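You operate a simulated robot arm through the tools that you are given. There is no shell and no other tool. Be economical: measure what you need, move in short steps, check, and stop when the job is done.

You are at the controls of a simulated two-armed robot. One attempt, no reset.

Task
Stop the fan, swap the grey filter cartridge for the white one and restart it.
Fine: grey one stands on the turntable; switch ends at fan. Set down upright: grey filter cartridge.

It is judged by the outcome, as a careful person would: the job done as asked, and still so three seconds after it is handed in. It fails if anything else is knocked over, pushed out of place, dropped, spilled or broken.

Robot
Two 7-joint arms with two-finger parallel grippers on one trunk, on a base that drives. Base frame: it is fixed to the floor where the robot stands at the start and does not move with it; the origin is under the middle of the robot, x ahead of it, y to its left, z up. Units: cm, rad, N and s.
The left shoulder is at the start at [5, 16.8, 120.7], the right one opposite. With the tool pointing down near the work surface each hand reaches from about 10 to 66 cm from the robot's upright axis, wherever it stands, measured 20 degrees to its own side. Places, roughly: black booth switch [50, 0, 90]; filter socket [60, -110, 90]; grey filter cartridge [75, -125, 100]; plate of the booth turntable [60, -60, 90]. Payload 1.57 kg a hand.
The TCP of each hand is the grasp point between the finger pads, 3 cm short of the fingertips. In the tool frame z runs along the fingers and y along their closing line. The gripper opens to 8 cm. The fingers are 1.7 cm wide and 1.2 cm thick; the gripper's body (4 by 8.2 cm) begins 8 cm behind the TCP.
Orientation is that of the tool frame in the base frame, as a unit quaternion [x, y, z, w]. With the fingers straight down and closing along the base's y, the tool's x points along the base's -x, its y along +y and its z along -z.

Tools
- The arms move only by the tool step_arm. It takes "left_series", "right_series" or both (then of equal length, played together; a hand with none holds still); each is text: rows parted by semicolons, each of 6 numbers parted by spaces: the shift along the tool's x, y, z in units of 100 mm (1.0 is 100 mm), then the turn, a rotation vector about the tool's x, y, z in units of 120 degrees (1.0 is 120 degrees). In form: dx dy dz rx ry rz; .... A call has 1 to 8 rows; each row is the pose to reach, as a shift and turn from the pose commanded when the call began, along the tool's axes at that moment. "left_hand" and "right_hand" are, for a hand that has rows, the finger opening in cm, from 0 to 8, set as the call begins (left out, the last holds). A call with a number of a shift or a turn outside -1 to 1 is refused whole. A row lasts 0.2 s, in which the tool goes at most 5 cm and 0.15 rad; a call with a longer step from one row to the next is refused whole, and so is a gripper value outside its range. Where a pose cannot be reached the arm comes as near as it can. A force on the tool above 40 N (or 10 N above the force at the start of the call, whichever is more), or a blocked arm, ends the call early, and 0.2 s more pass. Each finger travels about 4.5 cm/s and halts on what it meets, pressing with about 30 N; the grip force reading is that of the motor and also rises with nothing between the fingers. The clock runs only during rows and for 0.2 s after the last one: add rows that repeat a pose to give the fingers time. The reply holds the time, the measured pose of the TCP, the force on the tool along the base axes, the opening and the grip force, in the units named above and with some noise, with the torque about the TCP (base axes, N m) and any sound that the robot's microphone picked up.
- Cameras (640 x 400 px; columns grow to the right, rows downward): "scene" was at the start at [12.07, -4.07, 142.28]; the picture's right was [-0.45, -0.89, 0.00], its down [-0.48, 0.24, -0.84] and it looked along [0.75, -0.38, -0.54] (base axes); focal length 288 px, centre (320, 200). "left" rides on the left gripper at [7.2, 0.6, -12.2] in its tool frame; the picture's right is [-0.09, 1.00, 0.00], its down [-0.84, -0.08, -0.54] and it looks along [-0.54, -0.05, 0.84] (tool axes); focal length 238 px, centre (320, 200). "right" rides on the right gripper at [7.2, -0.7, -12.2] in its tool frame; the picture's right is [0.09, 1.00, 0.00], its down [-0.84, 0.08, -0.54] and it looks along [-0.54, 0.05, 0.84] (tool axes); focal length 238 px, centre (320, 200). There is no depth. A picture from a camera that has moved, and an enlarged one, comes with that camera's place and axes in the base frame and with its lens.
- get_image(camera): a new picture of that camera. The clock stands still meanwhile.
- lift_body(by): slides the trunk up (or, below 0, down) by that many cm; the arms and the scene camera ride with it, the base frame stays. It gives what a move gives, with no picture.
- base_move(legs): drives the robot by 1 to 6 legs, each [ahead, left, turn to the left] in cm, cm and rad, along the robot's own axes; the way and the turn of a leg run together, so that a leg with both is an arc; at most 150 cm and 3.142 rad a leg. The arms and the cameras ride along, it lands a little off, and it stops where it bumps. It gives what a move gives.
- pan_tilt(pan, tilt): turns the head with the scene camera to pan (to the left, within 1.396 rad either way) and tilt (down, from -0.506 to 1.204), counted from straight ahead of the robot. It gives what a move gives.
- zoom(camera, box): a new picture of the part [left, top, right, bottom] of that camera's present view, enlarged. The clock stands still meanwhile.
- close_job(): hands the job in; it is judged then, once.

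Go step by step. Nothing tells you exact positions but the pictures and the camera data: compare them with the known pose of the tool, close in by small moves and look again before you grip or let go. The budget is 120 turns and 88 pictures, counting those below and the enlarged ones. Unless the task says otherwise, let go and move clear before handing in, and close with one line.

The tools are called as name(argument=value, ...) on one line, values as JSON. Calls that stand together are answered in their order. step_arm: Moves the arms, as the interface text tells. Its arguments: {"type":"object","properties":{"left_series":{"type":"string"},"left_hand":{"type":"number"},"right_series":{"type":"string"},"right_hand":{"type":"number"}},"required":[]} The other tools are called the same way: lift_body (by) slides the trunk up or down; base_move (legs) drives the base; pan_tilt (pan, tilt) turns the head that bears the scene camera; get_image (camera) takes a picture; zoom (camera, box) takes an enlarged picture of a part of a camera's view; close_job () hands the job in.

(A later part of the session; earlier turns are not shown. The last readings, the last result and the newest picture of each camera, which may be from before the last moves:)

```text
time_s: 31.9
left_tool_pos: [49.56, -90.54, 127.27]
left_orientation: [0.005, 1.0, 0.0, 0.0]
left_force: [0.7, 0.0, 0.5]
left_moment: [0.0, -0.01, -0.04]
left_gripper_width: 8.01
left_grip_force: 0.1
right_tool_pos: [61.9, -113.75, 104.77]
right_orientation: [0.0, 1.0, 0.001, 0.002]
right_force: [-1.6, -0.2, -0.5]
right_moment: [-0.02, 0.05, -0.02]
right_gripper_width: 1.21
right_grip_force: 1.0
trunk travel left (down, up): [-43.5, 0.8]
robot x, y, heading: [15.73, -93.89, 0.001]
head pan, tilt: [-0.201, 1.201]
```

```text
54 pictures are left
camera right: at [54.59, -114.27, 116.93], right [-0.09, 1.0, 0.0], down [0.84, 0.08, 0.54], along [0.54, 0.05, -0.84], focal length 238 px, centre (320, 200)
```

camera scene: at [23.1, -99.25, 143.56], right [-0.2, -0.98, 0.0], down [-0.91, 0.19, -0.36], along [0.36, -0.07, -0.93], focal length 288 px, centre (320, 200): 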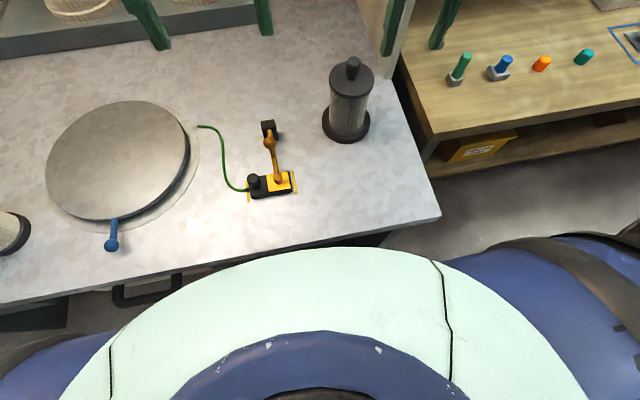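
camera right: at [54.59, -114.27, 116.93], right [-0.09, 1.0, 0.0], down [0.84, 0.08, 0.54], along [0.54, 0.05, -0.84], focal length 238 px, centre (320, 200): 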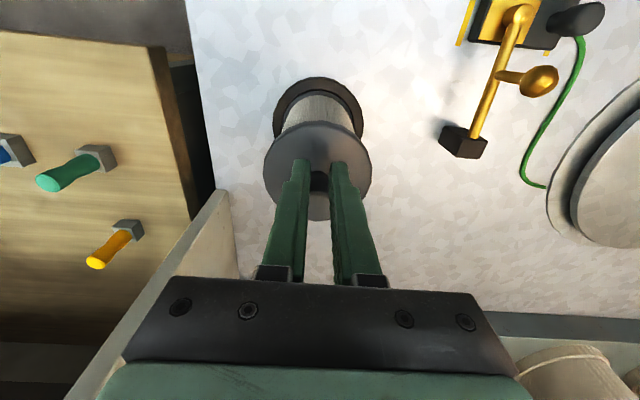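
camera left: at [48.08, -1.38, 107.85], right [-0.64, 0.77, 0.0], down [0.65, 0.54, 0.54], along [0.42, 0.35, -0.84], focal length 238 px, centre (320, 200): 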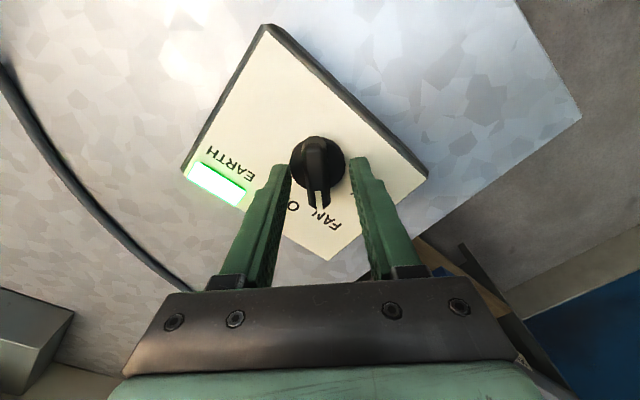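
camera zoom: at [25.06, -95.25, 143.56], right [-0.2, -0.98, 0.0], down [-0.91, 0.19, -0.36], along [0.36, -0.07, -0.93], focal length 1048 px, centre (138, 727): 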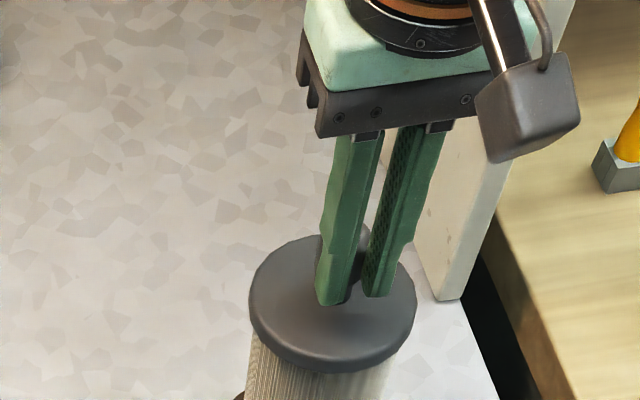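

The fingers closed on the near edge of the knob, so its axis is about 1.2 cm farther (x≈63.1). I open, move forward and look.

step_arm(right_series="0 0 0 0 0 0; 0 0 0 0 0 0; 0 0 0 0 0 0; 0 0 0 0 0 0; -0.06 0.02 0 0 0 0; -0.12 0.02 0 0 0 0; -0.12 0.02 0 0 0 0", right_hand=5)

zoom(camera="scene", box=[320, 0, 420, 110])

get_image(camera="right")

```text
time_s: 33.5
left_tool_pos: [49.45, -90.63, 127.33]
left_orientation: [0.005, 1.0, -0.001, 0.0]
left_force: [0.3, -0.3, 0.3]
left_moment: [0.01, -0.01, 0.0]
left_gripper_width: 8.0
left_grip_force: 0.0
right_tool_pos: [63.23, -113.59, 104.75]
right_orientation: [0.0, 1.0, 0.001, 0.001]
right_force: [-0.3, 0.0, 0.3]
right_moment: [0.0, 0.03, 0.02]
right_gripper_width: 5.01
right_grip_force: 0.0
trunk travel left (down, up): [-43.5, 0.8]
robot x, y, heading: [15.55, -94.02, -0.001]
head pan, tilt: [-0.201, 1.201]
```

```text
3.64 times, centred on (370, 55) of scene
camera zoom: at [25.07, -95.24, 143.56], right [-0.2, -0.98, 0.0], down [-0.91, 0.19, -0.36], along [0.36, -0.07, -0.93], focal length 1048 px, centre (138, 727)
```

zoom: 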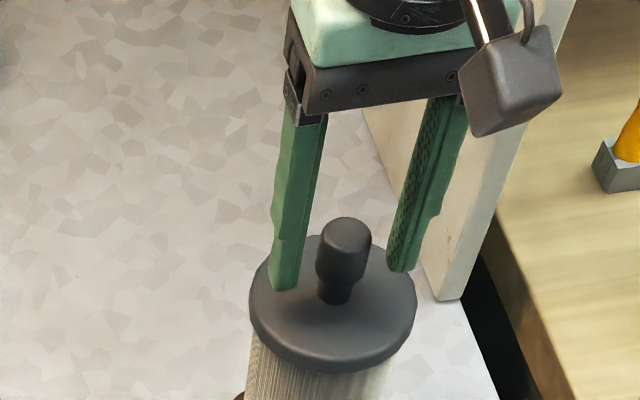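

```text
52 pictures are left
camera right: at [55.87, -114.06, 116.99], right [-0.09, 1.0, 0.0], down [0.84, 0.08, 0.54], along [0.54, 0.05, -0.84], focal length 238 px, centre (320, 200)
```

right: 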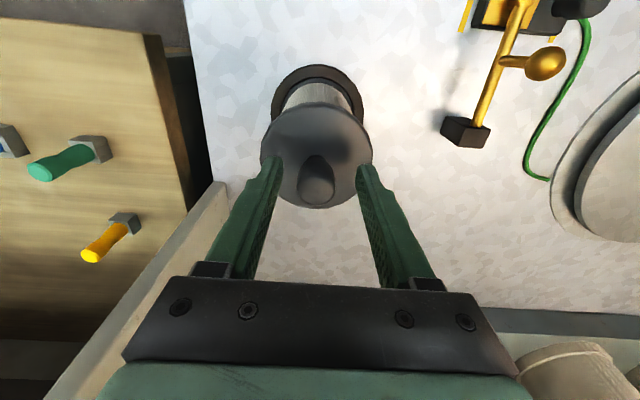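

step_arm(right_series="0 0 0 0 0 0; 0 0 0 0 0 0; 0 0 0 0 0 0; 0 0 0 0 0 0; 0 0 0 0 0 0", right_hand=1)

zoom(camera="scene", box=[320, 0, 420, 110])

```text
time_s: 34.7
left_tool_pos: [49.49, -90.53, 127.21]
left_orientation: [0.005, 1.0, 0.0, 0.0]
left_force: [0.3, 0.7, -0.6]
left_moment: [-0.01, -0.03, 0.01]
left_gripper_width: 8.0
left_grip_force: 0.1
right_tool_pos: [63.02, -113.5, 104.68]
right_orientation: [0.0, 1.0, 0.001, 0.0]
right_force: [-0.1, -2.6, 1.1]
right_moment: [-0.62, -0.01, -0.02]
right_gripper_width: 2.54
right_grip_force: 30.4
trunk travel left (down, up): [-43.5, 0.8]
robot x, y, heading: [15.66, -94.0, -0.005]
head pan, tilt: [-0.201, 1.201]
```

```text
3.64 times, centred on (370, 55) of scene
camera zoom: at [25.06, -95.28, 143.56], right [-0.2, -0.98, 0.0], down [-0.91, 0.19, -0.36], along [0.36, -0.07, -0.93], focal length 1048 px, centre (138, 727)
```

zoom: 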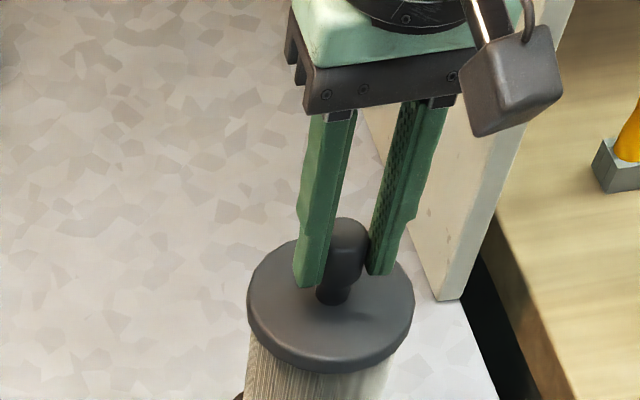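

Firm grip at 2.54 cm width. I lift slowly.

step_arm(right_series="0 0 -0.1 0 0 0; 0 0 -0.2 0 0 0; 0 0 -0.3 0 0 0; 0 0 -0.4 0 0 0; 0 0 -0.5 0 0 0; 0 0 -0.5 0 0 0")

zoom(camera="scene", box=[280, 0, 420, 160])

```text
time_s: 36.1
left_tool_pos: [49.5, -90.63, 127.27]
left_orientation: [0.006, 1.0, 0.001, 0.0]
left_force: [0.6, 0.5, -0.7]
left_moment: [-0.02, 0.04, -0.02]
left_gripper_width: 8.0
left_grip_force: 0.1
right_tool_pos: [63.02, -113.48, 109.74]
right_orientation: [0.0, 1.0, 0.002, 0.001]
right_force: [0.2, 0.1, -1.7]
right_moment: [0.04, 0.02, 0.0]
right_gripper_width: 2.51
right_grip_force: 29.7
trunk travel left (down, up): [-43.5, 0.8]
robot x, y, heading: [15.79, -94.07, 0.003]
head pan, tilt: [-0.201, 1.201]
```

```text
2.50 times, centred on (350, 80) of scene
camera zoom: at [25.1, -95.25, 143.56], right [-0.2, -0.98, 0.0], down [-0.91, 0.19, -0.36], along [0.35, -0.07, -0.93], focal length 720 px, centre (245, 500)
```

zoom: 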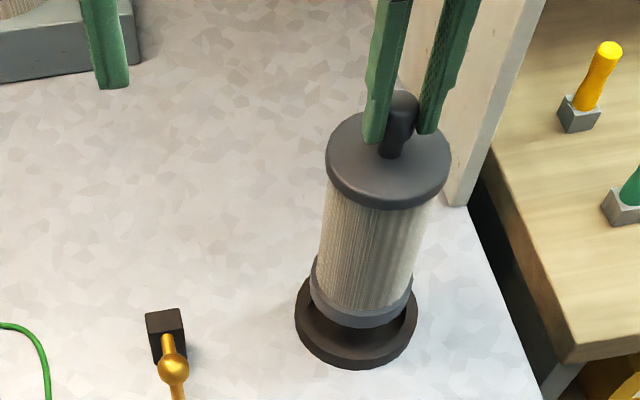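

The grey cartridge came free cleanly. I raise it well above the clamp's ball (top ≈96) before driving.

step_arm(right_series="0.1 0 -0.3 0 0 0; 0.2 0 -0.6 0 0 0; 0.3 0 -0.9 0 0 0; 0.4 0 -1 0 0 0; 0.4 0 -1 0 0 0")

base_move(legs=[[-9, 0, 0], [0, 46, 0]])

pan_tilt(pan=-0.1, tilt=0.75)

get_image(camera="scene")

get_image(camera="right")

```text
time_s: 37.3
left_tool_pos: [49.53, -90.56, 127.25]
left_orientation: [0.005, 1.0, 0.0, -0.001]
left_force: [-0.2, 0.6, 0.1]
left_moment: [0.01, 0.01, 0.03]
left_gripper_width: 7.99
left_grip_force: 0.1
right_tool_pos: [59.02, -113.59, 119.75]
right_orientation: [0.0, 1.0, 0.001, 0.001]
right_force: [0.1, 0.3, -1.9]
right_moment: [-0.03, 0.03, 0.03]
right_gripper_width: 2.48
right_grip_force: 30.2
trunk travel left (down, up): [-43.5, 0.8]
robot x, y, heading: [15.19, -93.99, -0.0]
head pan, tilt: [-0.201, 1.201]
```

```text
time_s: 40.8
left_tool_pos: [40.81, -44.32, 127.14]
left_orientation: [0.009, 1.0, 0.0, 0.0]
left_force: [-0.6, 0.6, 0.8]
left_moment: [-0.03, 0.01, -0.04]
left_gripper_width: 8.01
left_grip_force: 0.1
right_tool_pos: [50.17, -67.39, 119.74]
right_orientation: [0.003, 1.0, 0.001, 0.001]
right_force: [-0.7, 1.0, -1.4]
right_moment: [-0.01, -0.02, -0.01]
right_gripper_width: 2.53
right_grip_force: 30.3
trunk travel left (down, up): [-43.5, 0.8]
robot x, y, heading: [6.88, -47.59, -0.007]
head pan, tilt: [-0.201, 1.201]
```

```text
time_s: 41.7
left_tool_pos: [40.86, -44.37, 127.12]
left_orientation: [0.009, 1.0, 0.0, 0.0]
left_force: [0.3, 0.8, 0.0]
left_moment: [0.01, 0.0, 0.0]
left_gripper_width: 7.99
left_grip_force: 0.0
right_tool_pos: [50.27, -67.45, 119.77]
right_orientation: [0.003, 1.0, 0.001, 0.0]
right_force: [0.0, -0.3, -2.0]
right_moment: [0.03, 0.03, 0.01]
right_gripper_width: 2.49
right_grip_force: 30.0
trunk travel left (down, up): [-43.5, 0.8]
robot x, y, heading: [6.7, -47.31, -0.006]
head pan, tilt: [-0.099, 0.75]
```

```text
49 pictures are left
camera scene: at [19.18, -48.54, 146.72], right [-0.11, -0.99, 0.0], down [-0.68, 0.07, -0.73], along [0.73, -0.08, -0.68], focal length 288 px, centre (320, 200)
```

scene: 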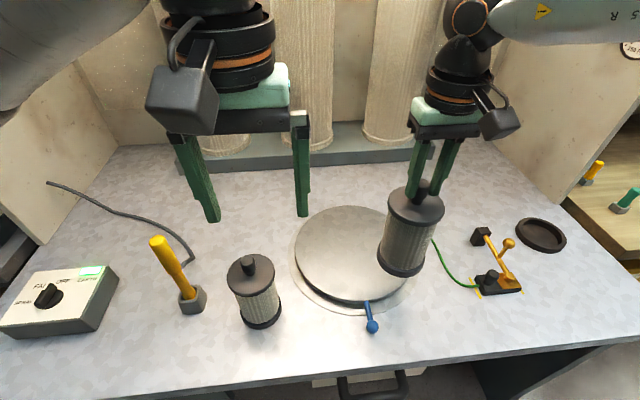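

```text
48 pictures are left
camera right: at [42.92, -67.97, 131.96], right [-0.09, 1.0, 0.0], down [0.84, 0.07, 0.54], along [0.54, 0.05, -0.84], focal length 238 px, centre (320, 200)
```

right: 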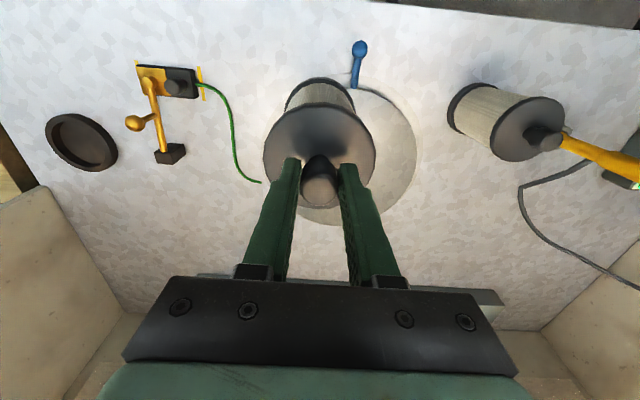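

The turntable's centre is about [62,-61.7], radius ≈14. I take the grey cartridge over [58,-62] and lower part-way.

step_arm(right_series="-0.26 0.18 0 0 0 0; -0.52 0.36 0.1 0 0 0; -0.78 0.54 0.3 0 0 0; -0.78 0.54 0.6 0 0 0; -0.78 0.54 0.85 0 0 0; -0.78 0.54 0.85 0 0 0")

get_image(camera="scene")

```text
time_s: 43.1
left_tool_pos: [40.88, -44.34, 127.28]
left_orientation: [0.009, 1.0, 0.0, 0.0]
left_force: [0.8, 0.5, 0.3]
left_moment: [0.01, -0.01, -0.04]
left_gripper_width: 8.0
left_grip_force: 0.1
right_tool_pos: [55.24, -65.08, 112.38]
right_orientation: [0.003, 1.0, 0.002, 0.002]
right_force: [0.6, -0.1, -2.1]
right_moment: [-0.03, 0.01, -0.03]
right_gripper_width: 2.51
right_grip_force: 30.1
right hand out of reach, approached as far as the arm can: row 2, 3, 4, 5, 6
trunk travel left (down, up): [-43.5, 0.8]
robot x, y, heading: [6.96, -47.51, -0.01]
head pan, tilt: [-0.099, 0.75]
```

```text
47 pictures are left
camera scene: at [19.19, -48.55, 146.73], right [-0.11, -0.99, 0.0], down [-0.68, 0.07, -0.73], along [0.73, -0.08, -0.68], focal length 288 px, centre (320, 200)
```

scene: 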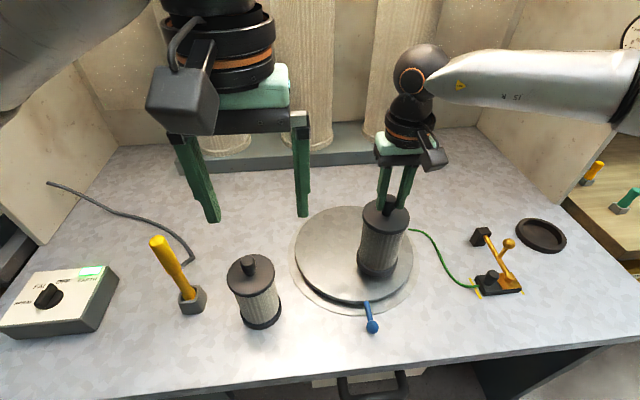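

base_move(legs=[[2, 3, 0]])

step_arm(right_series="0 0 0.1 0 0 0; 0 0 0.2 0 0 0; 0 0 0.3 0 0 0; 0 0 0.3 0 0 0")

zoom(camera="scene", box=[290, 180, 450, 320])

```text
time_s: 44.0
left_tool_pos: [42.87, -41.34, 127.06]
left_orientation: [0.009, 1.0, 0.0, 0.0]
left_force: [0.0, 0.2, 0.9]
left_moment: [-0.04, 0.03, 0.04]
left_gripper_width: 8.02
left_grip_force: 0.0
right_tool_pos: [57.24, -62.11, 112.34]
right_orientation: [0.002, 1.0, 0.001, 0.002]
right_force: [-0.1, 0.8, -2.3]
right_moment: [0.0, 0.0, -0.03]
right_gripper_width: 2.5
right_grip_force: 30.4
trunk travel left (down, up): [-43.5, 0.8]
robot x, y, heading: [8.81, -44.7, -0.005]
head pan, tilt: [-0.099, 0.75]
```

```text
time_s: 45.0
left_tool_pos: [42.78, -41.36, 127.12]
left_orientation: [0.009, 1.0, 0.0, 0.0]
left_force: [-0.4, -0.1, 0.2]
left_moment: [0.02, 0.0, 0.04]
left_gripper_width: 7.99
left_grip_force: 0.1
right_tool_pos: [56.98, -62.56, 109.44]
right_orientation: [0.004, 1.0, 0.003, 0.003]
right_force: [-0.4, 0.2, -1.8]
right_moment: [0.01, 0.02, 0.0]
right_gripper_width: 2.51
right_grip_force: 30.1
right hand out of reach, approached as far as the arm can: row 3, 4
trunk travel left (down, up): [-43.5, 0.8]
robot x, y, heading: [8.77, -45.03, -0.008]
head pan, tilt: [-0.099, 0.75]
```

```text
2.86 times, centred on (370, 250) of scene
camera zoom: at [21.17, -45.58, 146.73], right [-0.11, -0.99, 0.0], down [-0.68, 0.07, -0.73], along [0.73, -0.08, -0.68], focal length 823 px, centre (177, 57)
```

zoom: 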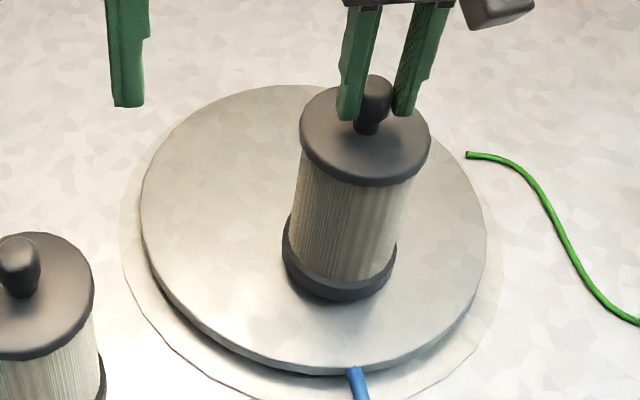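

The cartridge is nicely over the plate. I lower the rest with the trunk, in small bits, watching the force.

lift_body(by=-1)

lift_body(by=-0.6)

zoom(camera="scene", box=[290, 180, 450, 320])

```text
time_s: 45.5
left_tool_pos: [42.79, -41.29, 126.37]
left_orientation: [0.009, 1.0, 0.0, -0.001]
left_force: [1.1, 0.4, 0.2]
left_moment: [-0.04, -0.03, 0.03]
left_gripper_width: 7.99
left_grip_force: 0.0
right_tool_pos: [56.84, -62.52, 108.63]
right_orientation: [0.004, 1.0, 0.003, 0.003]
right_force: [-0.3, -0.4, -1.6]
right_moment: [-0.01, -0.03, 0.02]
right_gripper_width: 2.49
right_grip_force: 30.3
trunk travel left (down, up): [-42.5, 1.8]
robot x, y, heading: [8.74, -44.95, -0.009]
head pan, tilt: [-0.099, 0.75]
```

```text
time_s: 46.1
left_tool_pos: [42.87, -41.5, 125.68]
left_orientation: [0.008, 1.0, 0.0, 0.001]
left_force: [0.9, 0.2, -0.5]
left_moment: [-0.01, -0.01, -0.03]
left_gripper_width: 8.0
left_grip_force: 0.0
right_tool_pos: [56.96, -62.42, 107.93]
right_orientation: [0.004, 1.0, 0.003, 0.003]
right_force: [0.0, -0.6, -2.4]
right_moment: [0.0, 0.0, 0.0]
right_gripper_width: 2.49
right_grip_force: 29.9
trunk travel left (down, up): [-41.9, 2.4]
robot x, y, heading: [8.77, -44.44, -0.008]
head pan, tilt: [-0.099, 0.75]
```

```text
2.86 times, centred on (370, 250) of scene
camera zoom: at [21.16, -45.59, 145.13], right [-0.11, -0.99, 0.0], down [-0.68, 0.07, -0.73], along [0.73, -0.08, -0.68], focal length 823 px, centre (177, 57)
```

zoom: 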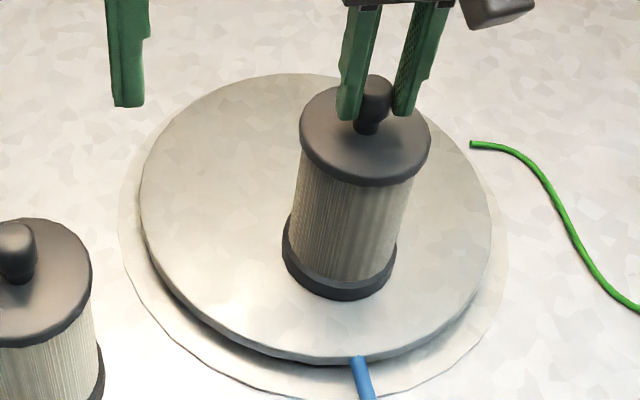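

lift_body(by=-0.5)

lift_body(by=-0.4)

```text
time_s: 46.6
left_tool_pos: [42.57, -41.37, 125.12]
left_orientation: [0.009, 1.0, 0.001, 0.001]
left_force: [-0.1, 1.0, 0.6]
left_moment: [-0.01, -0.01, 0.0]
left_gripper_width: 7.99
left_grip_force: 0.1
right_tool_pos: [56.78, -62.44, 107.78]
right_orientation: [0.003, 1.0, 0.003, 0.005]
right_force: [-5.3, -1.3, 22.1]
right_moment: [-0.45, -0.03, -0.12]
right_gripper_width: 2.5
right_grip_force: 30.4
trunk travel left (down, up): [-41.4, 2.9]
robot x, y, heading: [8.81, -44.62, -0.006]
head pan, tilt: [-0.099, 0.75]
```

```text
time_s: 47.1
left_tool_pos: [42.59, -41.25, 124.89]
left_orientation: [0.008, 1.0, 0.001, 0.001]
left_force: [-0.3, -0.4, 0.1]
left_moment: [0.02, -0.02, -0.01]
left_gripper_width: 8.0
left_grip_force: 0.0
right_tool_pos: [56.83, -62.34, 107.26]
right_orientation: [0.004, 1.0, 0.003, 0.006]
right_force: [-4.1, -0.5, 25.6]
right_moment: [-0.48, -0.22, 0.0]
right_gripper_width: 2.51
right_grip_force: 30.1
trunk travel left (down, up): [-41.0, 3.3]
robot x, y, heading: [8.64, -44.97, -0.006]
head pan, tilt: [-0.099, 0.75]
```

Contact at TCP ≈107.7; I ease up so that it just rests, then check and open.

lift_body(by=0.5)

zoom(camera="scene", box=[290, 180, 450, 320])

```text
time_s: 47.7
left_tool_pos: [42.77, -41.33, 125.42]
left_orientation: [0.007, 1.0, 0.0, 0.0]
left_force: [0.1, 0.7, -0.4]
left_moment: [0.02, -0.02, 0.01]
left_gripper_width: 7.99
left_grip_force: 0.0
right_tool_pos: [56.89, -62.45, 107.3]
right_orientation: [0.003, 1.0, 0.002, 0.002]
right_force: [2.3, 1.2, 1.9]
right_moment: [-0.02, -0.51, 0.05]
right_gripper_width: 2.54
right_grip_force: 30.5
trunk travel left (down, up): [-41.5, 2.8]
robot x, y, heading: [8.93, -44.76, -0.004]
head pan, tilt: [-0.099, 0.75]
```

```text
2.86 times, centred on (370, 250) of scene
camera zoom: at [21.13, -45.55, 144.71], right [-0.11, -0.99, 0.0], down [-0.68, 0.07, -0.73], along [0.73, -0.08, -0.68], focal length 823 px, centre (177, 57)
```

zoom: 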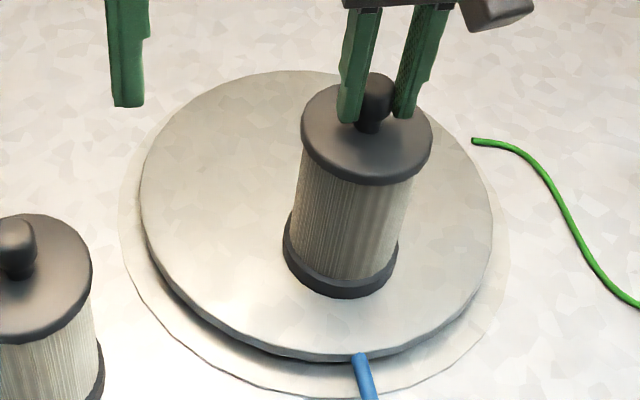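

Light contact force now. I open the fingers without other motion and then rise.

step_arm(right_series="0 0 0 0 0 0; 0 0 0 0 0 0; 0 0 0 0 0 0; 0 0 0 0 0 0", right_hand=5.5)

zoom(camera="scene", box=[290, 180, 450, 320])

```text
time_s: 48.7
left_tool_pos: [42.76, -41.27, 125.34]
left_orientation: [0.008, 1.0, 0.001, -0.001]
left_force: [-0.1, 0.0, -0.3]
left_moment: [0.02, 0.0, -0.02]
left_gripper_width: 7.98
left_grip_force: 0.1
right_tool_pos: [57.05, -62.4, 107.52]
right_orientation: [0.003, 1.0, 0.002, 0.003]
right_force: [-0.6, 0.1, -0.6]
right_moment: [-0.02, 0.02, 0.01]
right_gripper_width: 5.51
right_grip_force: 0.2
trunk travel left (down, up): [-41.5, 2.8]
robot x, y, heading: [8.81, -44.68, -0.008]
head pan, tilt: [-0.099, 0.75]
```

```text
2.86 times, centred on (370, 250) of scene
camera zoom: at [21.16, -45.59, 144.73], right [-0.11, -0.99, 0.0], down [-0.68, 0.07, -0.73], along [0.73, -0.08, -0.68], focal length 823 px, centre (177, 57)
```

zoom: 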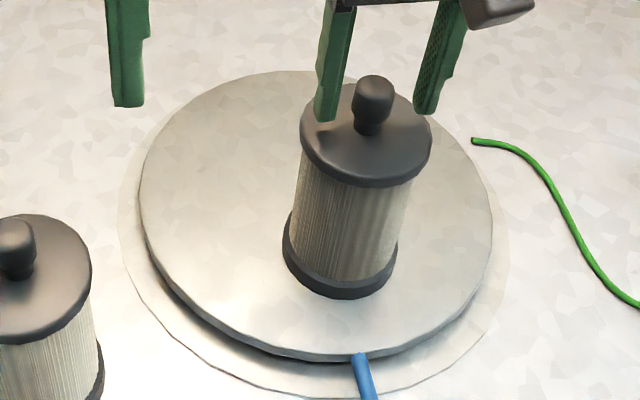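

The grey cartridge stands upright on the plate. I rise, move the left hand aside, and then head for the white one.

step_arm(right_series="0 0 -0.3 0 0 0; 0 0 -0.6 0 0 0; 0 0 -0.8 0 0 0; 0.3 0 -0.8 0 0 0; 0.6 0.1 -0.8 0 0 0; 0.7 0.5 -0.8 0 0 0; 0.7 0.95 -0.8 0 0 0", left_series="0 0.3 0 0 0 0; 0.1 0.6 0 0 0 0; 0.2 0.95 0 0 0 0; 0.4 0.95 0 0 0 0; 0.6 0.95 0 0 0 0; 0.8 0.95 0 0 0 0; 0.8 0.95 0 0 0 0", right_hand=5.5)

get_image(camera="right")

get_image(camera="scene")

```text
time_s: 50.3
left_tool_pos: [34.69, -31.73, 125.39]
left_orientation: [0.008, 1.0, 0.0, 0.001]
left_force: [1.1, -0.2, 0.4]
left_moment: [-0.03, -0.05, 0.01]
left_gripper_width: 8.0
left_grip_force: 0.0
right_tool_pos: [49.13, -56.58, 115.32]
right_orientation: [0.003, 1.0, 0.004, 0.003]
right_force: [0.5, 0.7, -0.2]
right_moment: [0.03, -0.07, 0.0]
right_gripper_width: 5.48
right_grip_force: 0.0
right hand out of reach, approached as far as the arm can: row 7
trunk travel left (down, up): [-41.5, 2.8]
robot x, y, heading: [8.72, -44.7, -0.003]
head pan, tilt: [-0.099, 0.75]
```

```text
42 pictures are left
camera right: at [41.84, -57.05, 127.59], right [-0.08, 1.0, 0.01], down [0.83, 0.07, 0.55], along [0.55, 0.05, -0.84], focal length 238 px, centre (320, 200)
```

right: 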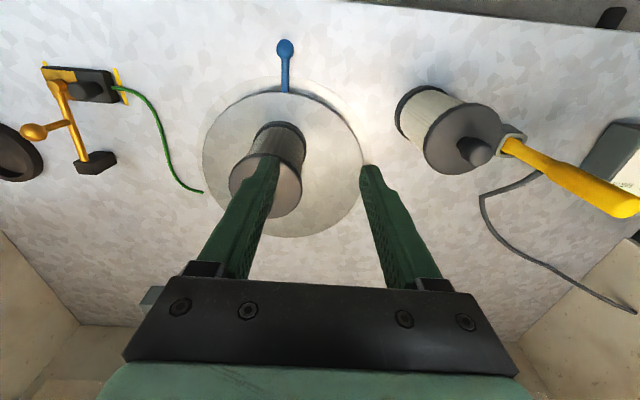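

```text
41 pictures are left
camera scene: at [21.06, -45.59, 144.75], right [-0.11, -0.99, 0.0], down [-0.68, 0.07, -0.73], along [0.73, -0.08, -0.68], focal length 288 px, centre (320, 200)
```

scene: 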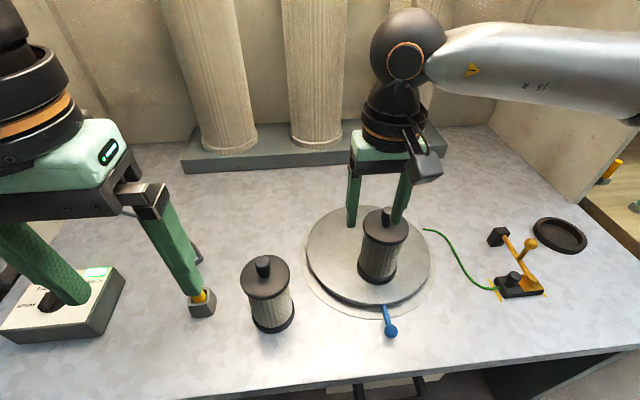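

The right arm can't cross further left, so I drive the base left by 22 cm, then come back over the white cartridge (≈[50.3,-39.5]).

base_move(legs=[[0, 22, 0]])

step_arm(right_series="-0.05 -0.25 0 0 0 0; -0.1 -0.5 0 0 0 0; -0.1 -0.5 0.2 0 0 0; -0.1 -0.5 0.2 0 0 0")

get_image(camera="right")

get_image(camera="scene")

```text
time_s: 52.0
left_tool_pos: [35.22, -9.93, 125.21]
left_orientation: [0.011, 1.0, 0.0, 0.0]
left_force: [0.4, 0.1, 0.6]
left_moment: [-0.02, 0.02, -0.01]
left_gripper_width: 8.02
left_grip_force: 0.2
right_tool_pos: [49.35, -34.65, 115.37]
right_orientation: [0.008, 1.0, 0.004, 0.004]
right_force: [-0.4, 0.0, 0.4]
right_moment: [-0.04, -0.01, 0.0]
right_gripper_width: 5.51
right_grip_force: 0.0
trunk travel left (down, up): [-41.5, 2.8]
robot x, y, heading: [9.31, -22.66, -0.019]
head pan, tilt: [-0.099, 0.75]
```

```text
time_s: 53.0
left_tool_pos: [35.08, -10.08, 125.14]
left_orientation: [0.012, 1.0, 0.0, 0.0]
left_force: [0.3, 1.4, 1.1]
left_moment: [0.02, -0.01, 0.03]
left_gripper_width: 8.01
left_grip_force: 0.1
right_tool_pos: [50.36, -39.91, 113.53]
right_orientation: [0.006, 1.0, 0.003, 0.004]
right_force: [0.0, -0.7, -0.7]
right_moment: [-0.02, -0.01, -0.01]
right_gripper_width: 5.52
right_grip_force: 0.0
trunk travel left (down, up): [-41.5, 2.8]
robot x, y, heading: [9.29, -22.87, -0.015]
head pan, tilt: [-0.099, 0.75]
```

```text
40 pictures are left
camera right: at [43.04, -40.43, 125.63], right [-0.08, 1.0, 0.01], down [0.83, 0.06, 0.55], along [0.55, 0.05, -0.84], focal length 238 px, centre (320, 200)
```

right: 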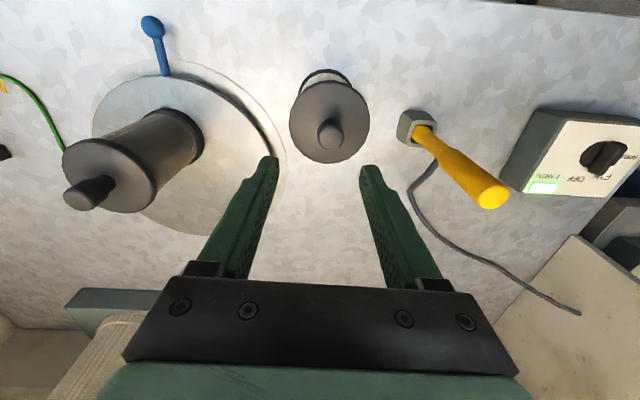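

```text
39 pictures are left
camera scene: at [21.35, -23.74, 144.73], right [-0.11, -0.99, 0.0], down [-0.68, 0.08, -0.73], along [0.73, -0.08, -0.68], focal length 288 px, centre (320, 200)
```

scene: 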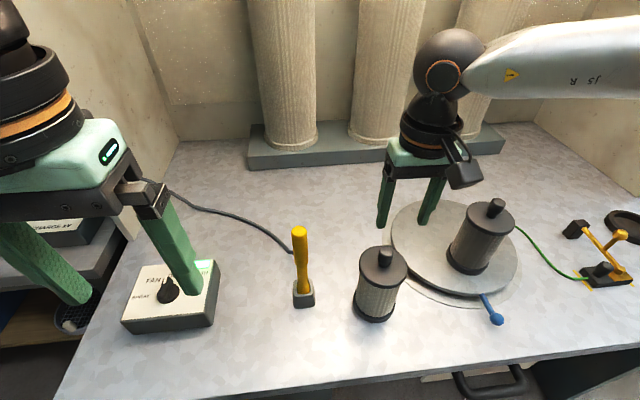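

step_arm(right_series="0 0.13 0.2 0 0 0; 0 0.13 0.5 0 0 0; 0 0.13 0.72 0 0 0; 0 0.13 0.72 0 0 0")

get_image(camera="right")

zoom(camera="scene", box=[330, 200, 430, 330])

```text
time_s: 54.0
left_tool_pos: [35.18, -10.11, 125.14]
left_orientation: [0.012, 1.0, 0.001, 0.0]
left_force: [0.8, -0.4, 0.0]
left_moment: [-0.02, 0.03, -0.01]
left_gripper_width: 8.01
left_grip_force: 0.0
right_tool_pos: [50.4, -38.62, 106.22]
right_orientation: [0.007, 1.0, 0.004, 0.003]
right_force: [0.2, -1.3, -0.2]
right_moment: [0.01, 0.01, -0.04]
right_gripper_width: 5.49
right_grip_force: 0.0
trunk travel left (down, up): [-41.5, 2.8]
robot x, y, heading: [9.29, -22.72, -0.016]
head pan, tilt: [-0.099, 0.75]
```

```text
38 pictures are left
camera right: at [43.0, -39.18, 118.37], right [-0.08, 1.0, 0.01], down [0.83, 0.06, 0.55], along [0.55, 0.05, -0.84], focal length 238 px, centre (320, 200)
```

right: 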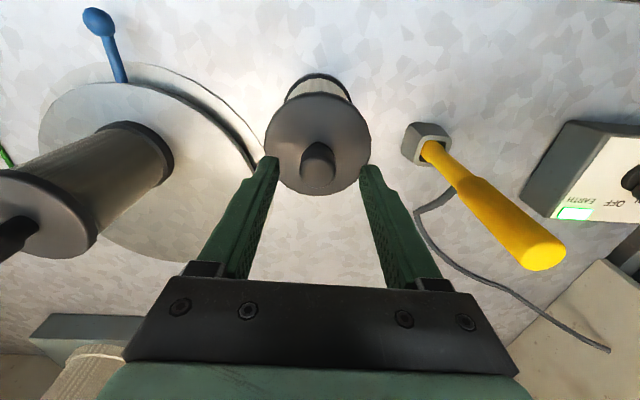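

```text
3.08 times, centred on (380, 265) of scene
camera zoom: at [21.35, -23.74, 144.73], right [-0.11, -0.99, 0.0], down [-0.68, 0.08, -0.73], along [0.73, -0.08, -0.68], focal length 886 px, centre (135, 0)
```

zoom: 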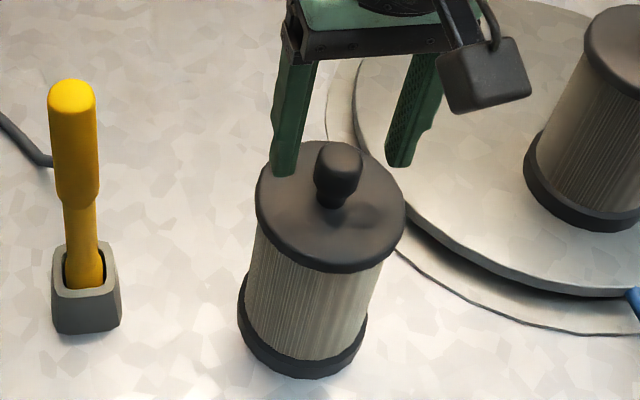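

step_arm(right_series="0.02 0 0.07 0 0 0; 0.03 0 0.14 0 0 0; 0.03 0 0.14 0 0 0")

zoom(camera="scene", box=[330, 200, 430, 330])

```text
time_s: 54.8
left_tool_pos: [35.31, -10.11, 125.26]
left_orientation: [0.013, 1.0, 0.0, 0.0]
left_force: [0.4, 0.0, -0.2]
left_moment: [-0.03, -0.03, -0.03]
left_gripper_width: 8.01
left_grip_force: 0.0
right_tool_pos: [50.07, -38.51, 104.71]
right_orientation: [0.007, 1.0, 0.003, 0.003]
right_force: [-0.9, 0.2, 0.0]
right_moment: [0.01, -0.01, 0.02]
right_gripper_width: 5.52
right_grip_force: 0.0
trunk travel left (down, up): [-41.5, 2.8]
robot x, y, heading: [9.0, -22.48, -0.009]
head pan, tilt: [-0.099, 0.75]
```

```text
3.08 times, centred on (380, 265) of scene
camera zoom: at [21.36, -23.73, 144.73], right [-0.11, -0.99, 0.0], down [-0.68, 0.08, -0.73], along [0.73, -0.08, -0.68], focal length 886 px, centre (135, 0)
```

zoom: 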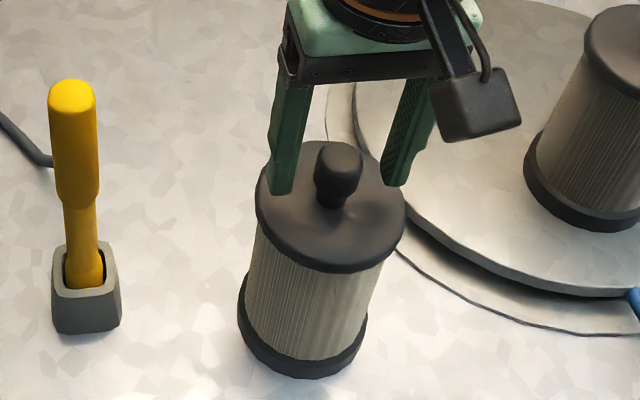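

step_arm(right_series="0 0 0 0 0 0; 0 0 0 0 0 0; 0 0 0 0 0 0; 0 0 0 0 0 0; 0 0 0 0 0 0", right_hand=1)

zoom(camera="scene", box=[330, 200, 430, 330])

```text
time_s: 56.0
left_tool_pos: [35.26, -10.04, 125.15]
left_orientation: [0.012, 1.0, 0.001, 0.0]
left_force: [-0.5, -0.7, -0.7]
left_moment: [-0.02, 0.02, 0.03]
left_gripper_width: 8.02
left_grip_force: 0.0
right_tool_pos: [50.19, -38.61, 104.63]
right_orientation: [0.007, 1.0, 0.003, 0.003]
right_force: [0.1, -1.0, -1.2]
right_moment: [-0.23, 0.03, -0.03]
right_gripper_width: 2.49
right_grip_force: 30.1
trunk travel left (down, up): [-41.5, 2.8]
robot x, y, heading: [9.01, -22.77, -0.012]
head pan, tilt: [-0.099, 0.75]
```

```text
3.08 times, centred on (380, 265) of scene
camera zoom: at [21.36, -23.74, 144.73], right [-0.11, -0.99, 0.0], down [-0.68, 0.08, -0.73], along [0.73, -0.08, -0.68], focal length 886 px, centre (135, 0)
```

zoom: 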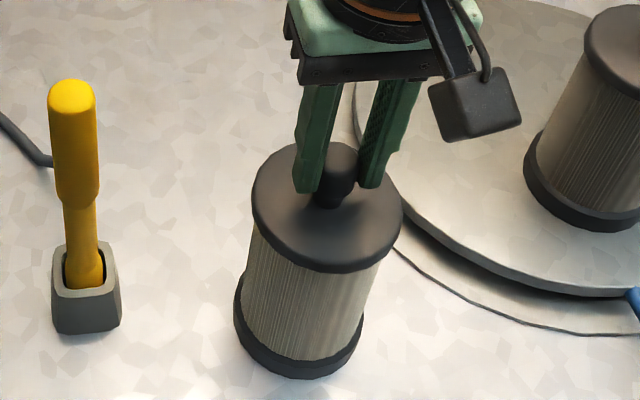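

White cartridge gripped (2.49 cm). I lift it and pull back to clear the grey one, then drive right.

step_arm(right_series="0 0 -0.2 0 0 0; 0 0 -0.5 0 0 0; 0 0 -0.9 0 0 0; 0.3 0 -1 0 0 0; 0.65 0 -1 0 0 0; 0.65 0 -1 0 0 0")

lift_body(by=2.5)

step_arm(right_series="0 0 -0.3 0 0 0; 0 0 -0.45 0 0 0; 0 0 -0.45 0 0 0")

get_image(camera="scene")

```text
time_s: 57.4
left_tool_pos: [35.27, -10.0, 125.2]
left_orientation: [0.013, 1.0, 0.0, -0.001]
left_force: [0.3, -0.5, 0.4]
left_moment: [-0.04, 0.03, -0.01]
left_gripper_width: 8.01
left_grip_force: 0.0
right_tool_pos: [43.52, -38.56, 114.54]
right_orientation: [0.007, 1.0, 0.002, 0.003]
right_force: [0.1, -0.6, -2.3]
right_moment: [0.04, 0.0, -0.01]
right_gripper_width: 2.46
right_grip_force: 30.4
trunk travel left (down, up): [-41.5, 2.8]
robot x, y, heading: [9.0, -22.73, -0.016]
head pan, tilt: [-0.099, 0.75]
```

```text
time_s: 58.1
left_tool_pos: [35.14, -10.13, 127.63]
left_orientation: [0.011, 1.0, 0.0, 0.0]
left_force: [0.2, 0.7, -0.5]
left_moment: [0.0, 0.02, -0.01]
left_gripper_width: 8.0
left_grip_force: 0.1
right_tool_pos: [43.63, -38.47, 117.21]
right_orientation: [0.006, 1.0, 0.003, 0.002]
right_force: [0.7, 0.1, -2.3]
right_moment: [0.01, 0.03, -0.01]
right_gripper_width: 2.51
right_grip_force: 29.7
trunk travel left (down, up): [-44.0, 0.3]
robot x, y, heading: [8.86, -22.57, -0.01]
head pan, tilt: [-0.099, 0.75]
```

```text
time_s: 58.9
left_tool_pos: [35.17, -9.99, 127.81]
left_orientation: [0.013, 1.0, 0.0, 0.0]
left_force: [-0.5, 0.3, 0.1]
left_moment: [0.01, -0.03, -0.02]
left_gripper_width: 8.0
left_grip_force: 0.1
right_tool_pos: [43.55, -38.61, 121.79]
right_orientation: [0.008, 1.0, 0.003, 0.003]
right_force: [0.0, 0.2, -2.1]
right_moment: [0.05, 0.03, 0.0]
right_gripper_width: 2.51
right_grip_force: 30.3
trunk travel left (down, up): [-44.0, 0.3]
robot x, y, heading: [9.0, -22.99, -0.014]
head pan, tilt: [-0.099, 0.75]
```

```text
34 pictures are left
camera scene: at [21.37, -23.74, 147.23], right [-0.11, -0.99, 0.0], down [-0.68, 0.08, -0.73], along [0.73, -0.08, -0.68], focal length 288 px, centre (320, 200)
```

scene: 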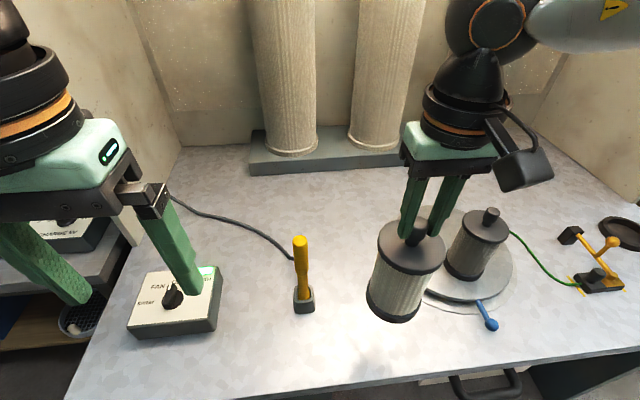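

base_move(legs=[[-2, -71, 0.014]])

pan_tilt(pan=-0.25, tilt=0.95)

get_image(camera="scene")

get_image(camera="right")

```text
time_s: 62.8
left_tool_pos: [32.73, -81.1, 127.76]
left_orientation: [0.001, 1.0, 0.0, 0.0]
left_force: [0.8, 0.1, 0.4]
left_moment: [0.01, -0.01, 0.0]
left_gripper_width: 7.99
left_grip_force: 0.0
right_tool_pos: [41.62, -109.31, 121.78]
right_orientation: [-0.004, 1.0, 0.004, 0.003]
right_force: [-0.2, -0.1, -2.9]
right_moment: [0.01, 0.03, 0.0]
right_gripper_width: 2.47
right_grip_force: 29.7
trunk travel left (down, up): [-44.0, 0.3]
robot x, y, heading: [6.91, -94.36, 0.008]
head pan, tilt: [-0.099, 0.75]
```

```text
time_s: 63.5
left_tool_pos: [32.75, -80.97, 127.8]
left_orientation: [0.002, 1.0, 0.0, 0.0]
left_force: [0.1, 0.9, 0.5]
left_moment: [-0.03, -0.01, 0.01]
left_gripper_width: 7.99
left_grip_force: 0.1
right_tool_pos: [41.61, -109.22, 121.7]
right_orientation: [-0.003, 1.0, 0.004, 0.003]
right_force: [-0.2, 0.3, -1.3]
right_moment: [-0.01, -0.02, -0.01]
right_gripper_width: 2.51
right_grip_force: 30.4
trunk travel left (down, up): [-44.0, 0.3]
robot x, y, heading: [6.56, -93.87, 0.01]
head pan, tilt: [-0.25, 0.949]
```

```text
33 pictures are left
camera scene: at [18.0, -95.89, 145.68], right [-0.24, -0.97, 0.0], down [-0.79, 0.19, -0.58], along [0.57, -0.14, -0.81], focal length 288 px, centre (320, 200)
```

scene: 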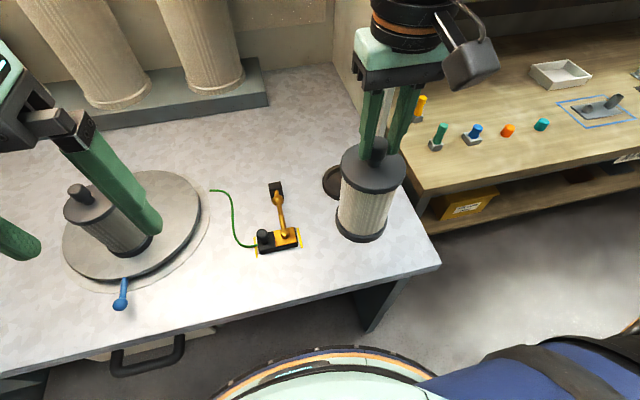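

```text
32 pictures are left
camera right: at [34.39, -110.01, 133.89], right [-0.1, 1.0, 0.01], down [0.83, 0.08, 0.55], along [0.54, 0.06, -0.84], focal length 238 px, centre (320, 200)
```

right: 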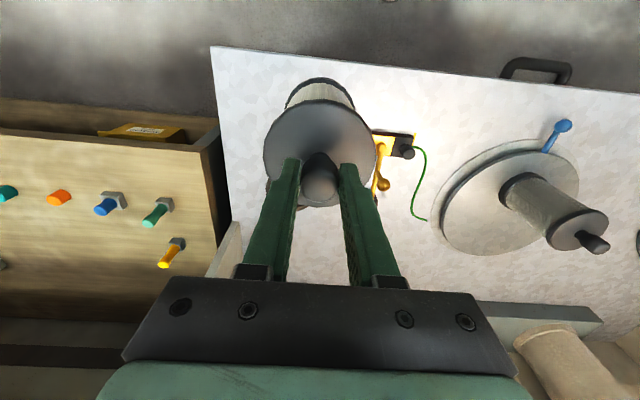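

base_move(legs=[[9, 0, -0.009]])

step_arm(right_series="-0.4 -0.14 0.1 0 0 0; -0.8 -0.28 0.2 0 0 0; -1 -0.4 0.3 0 0 0; -1 -0.4 0.4 0 0 0")

```text
time_s: 64.6
left_tool_pos: [41.75, -81.18, 127.7]
left_orientation: [0.007, 1.0, 0.0, 0.0]
left_force: [0.7, 0.4, 0.5]
left_moment: [-0.03, 0.04, 0.01]
left_gripper_width: 8.0
left_grip_force: 0.0
right_tool_pos: [50.34, -109.71, 121.72]
right_orientation: [0.001, 1.0, 0.004, 0.002]
right_force: [0.4, 1.3, -2.5]
right_moment: [0.01, -0.01, 0.0]
right_gripper_width: 2.49
right_grip_force: 30.3
trunk travel left (down, up): [-44.0, 0.3]
robot x, y, heading: [15.37, -93.97, -0.002]
head pan, tilt: [-0.25, 0.949]
```

```text
time_s: 65.6
left_tool_pos: [41.55, -81.21, 127.63]
left_orientation: [0.006, 1.0, 0.001, 0.0]
left_force: [0.1, -0.5, 0.1]
left_moment: [0.01, 0.02, -0.01]
left_gripper_width: 7.98
left_grip_force: 0.1
right_tool_pos: [60.39, -113.54, 117.8]
right_orientation: [0.0, 1.0, 0.003, 0.004]
right_force: [1.0, 0.3, -2.4]
right_moment: [0.01, -0.02, 0.02]
right_gripper_width: 2.47
right_grip_force: 30.0
trunk travel left (down, up): [-44.0, 0.3]
robot x, y, heading: [15.41, -93.86, -0.003]
head pan, tilt: [-0.25, 0.949]
```

step_arm(right_series="-0.12 0 0.1 0 0 0; -0.25 0 0.25 0 0 0; -0.25 0 0.5 0 0 0; -0.25 0 0.6 0 0 0; -0.25 0 0.6 0 0 0")

zoom(camera="scene", box=[280, 60, 440, 220])

get_image(camera="right")

```text
time_s: 66.8
left_tool_pos: [41.62, -81.15, 127.77]
left_orientation: [0.007, 1.0, 0.0, 0.0]
left_force: [-0.1, -1.0, -1.1]
left_moment: [0.01, 0.02, 0.01]
left_gripper_width: 7.99
left_grip_force: 0.1
right_tool_pos: [62.75, -113.67, 111.74]
right_orientation: [0.001, 1.0, 0.003, 0.004]
right_force: [0.6, 0.1, -1.9]
right_moment: [0.01, -0.01, -0.01]
right_gripper_width: 2.5
right_grip_force: 30.0
trunk travel left (down, up): [-44.0, 0.3]
robot x, y, heading: [15.6, -94.69, 0.003]
head pan, tilt: [-0.25, 0.949]
```

```text
2.50 times, centred on (360, 140) of scene
camera zoom: at [26.72, -95.98, 145.68], right [-0.25, -0.97, 0.0], down [-0.79, 0.2, -0.58], along [0.56, -0.14, -0.81], focal length 720 px, centre (220, 350)
```

zoom: 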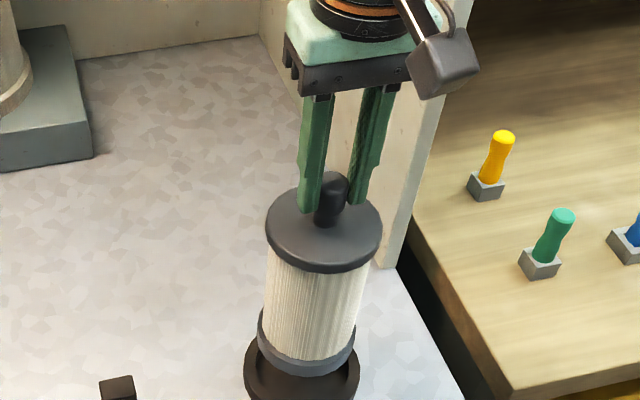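

```text
30 pictures are left
camera right: at [55.51, -114.23, 123.87], right [-0.09, 1.0, 0.01], down [0.83, 0.07, 0.55], along [0.55, 0.05, -0.84], focal length 238 px, centre (320, 200)
```

right: 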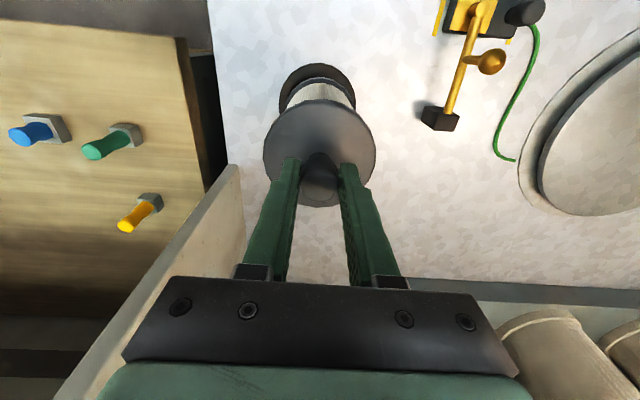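

White cartridge is above the socket. I zoom on the gap between its bottom and the ring from both cameras.

zoom(camera="scene", box=[320, 160, 400, 240])

zoom(camera="right", box=[250, 40, 390, 220])

```text
5.00 times, centred on (360, 200) of scene
camera zoom: at [26.72, -95.98, 145.68], right [-0.25, -0.97, 0.0], down [-0.79, 0.2, -0.58], along [0.56, -0.14, -0.81], focal length 1440 px, centre (120, 200)
```

zoom: 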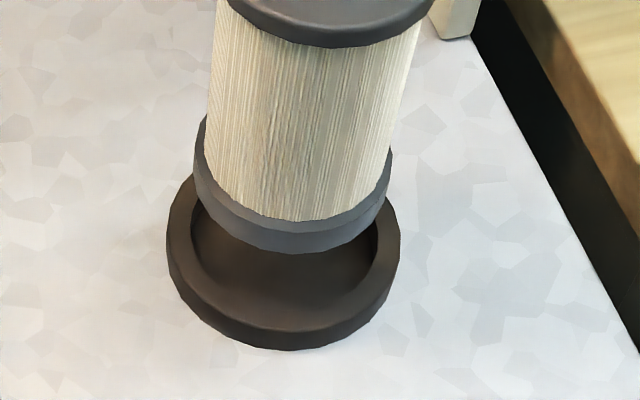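

```text
2.22 times, centred on (320, 130) of right
camera zoom: at [55.51, -114.23, 123.87], right [-0.09, 1.0, 0.01], down [0.83, 0.07, 0.55], along [0.55, 0.05, -0.84], focal length 530 px, centre (320, 356)
```

zoom: 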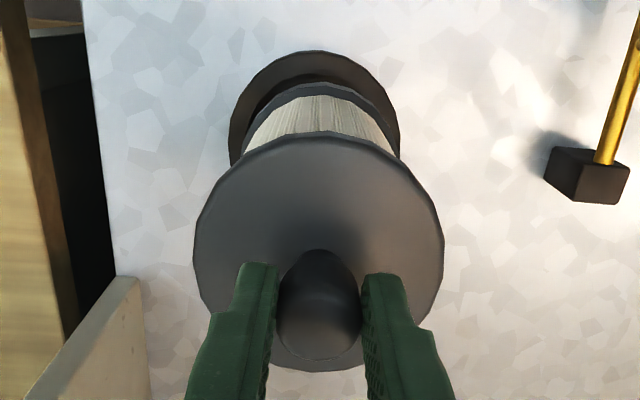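

Offsets are within a couple of mm. I correct to [63.0,-113.5] and lower to just above the ring.

step_arm(right_series="-0.02 0.015 0.1 0 0 0; -0.02 0.015 0.2 0 0 0; -0.02 0.015 0.3 0 0 0; -0.02 0.015 0.35 0 0 0; -0.02 0.015 0.35 0 0 0")

zoom(camera="scene", box=[320, 160, 400, 240])

zoom(camera="right", box=[250, 40, 390, 220])

```text
time_s: 68.0
left_tool_pos: [41.62, -81.19, 127.77]
left_orientation: [0.007, 1.0, 0.001, -0.001]
left_force: [-0.2, 0.3, 0.0]
left_moment: [0.0, 0.0, -0.03]
left_gripper_width: 8.02
left_grip_force: 0.0
right_tool_pos: [63.02, -113.4, 108.24]
right_orientation: [0.0, 1.0, 0.003, 0.004]
right_force: [0.0, -0.3, -1.5]
right_moment: [-0.03, 0.0, 0.01]
right_gripper_width: 2.5
right_grip_force: 29.8
trunk travel left (down, up): [-44.0, 0.3]
robot x, y, heading: [15.62, -93.8, 0.001]
head pan, tilt: [-0.25, 0.949]
```

```text
5.00 times, centred on (360, 200) of scene
camera zoom: at [26.73, -95.98, 145.68], right [-0.25, -0.97, 0.0], down [-0.79, 0.2, -0.58], along [0.56, -0.14, -0.81], focal length 1440 px, centre (120, 200)
```

zoom: 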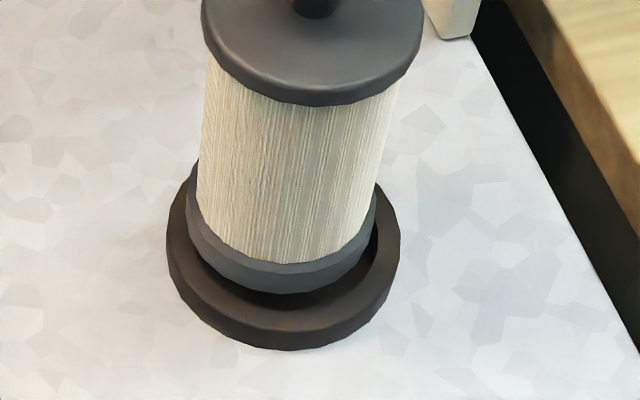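

```text
2.22 times, centred on (320, 130) of right
camera zoom: at [55.65, -114.05, 120.37], right [-0.09, 1.0, 0.01], down [0.83, 0.07, 0.55], along [0.55, 0.05, -0.84], focal length 530 px, centre (320, 356)
```

zoom: 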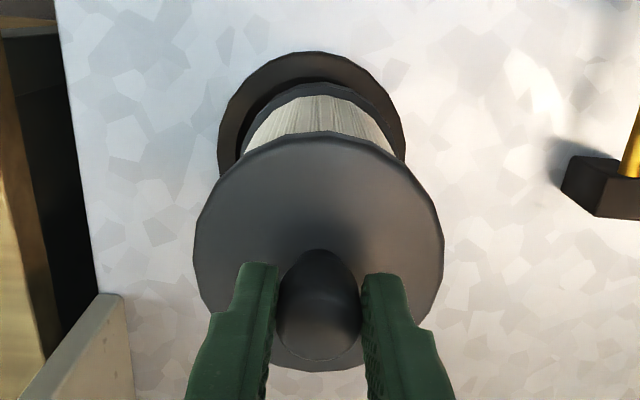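

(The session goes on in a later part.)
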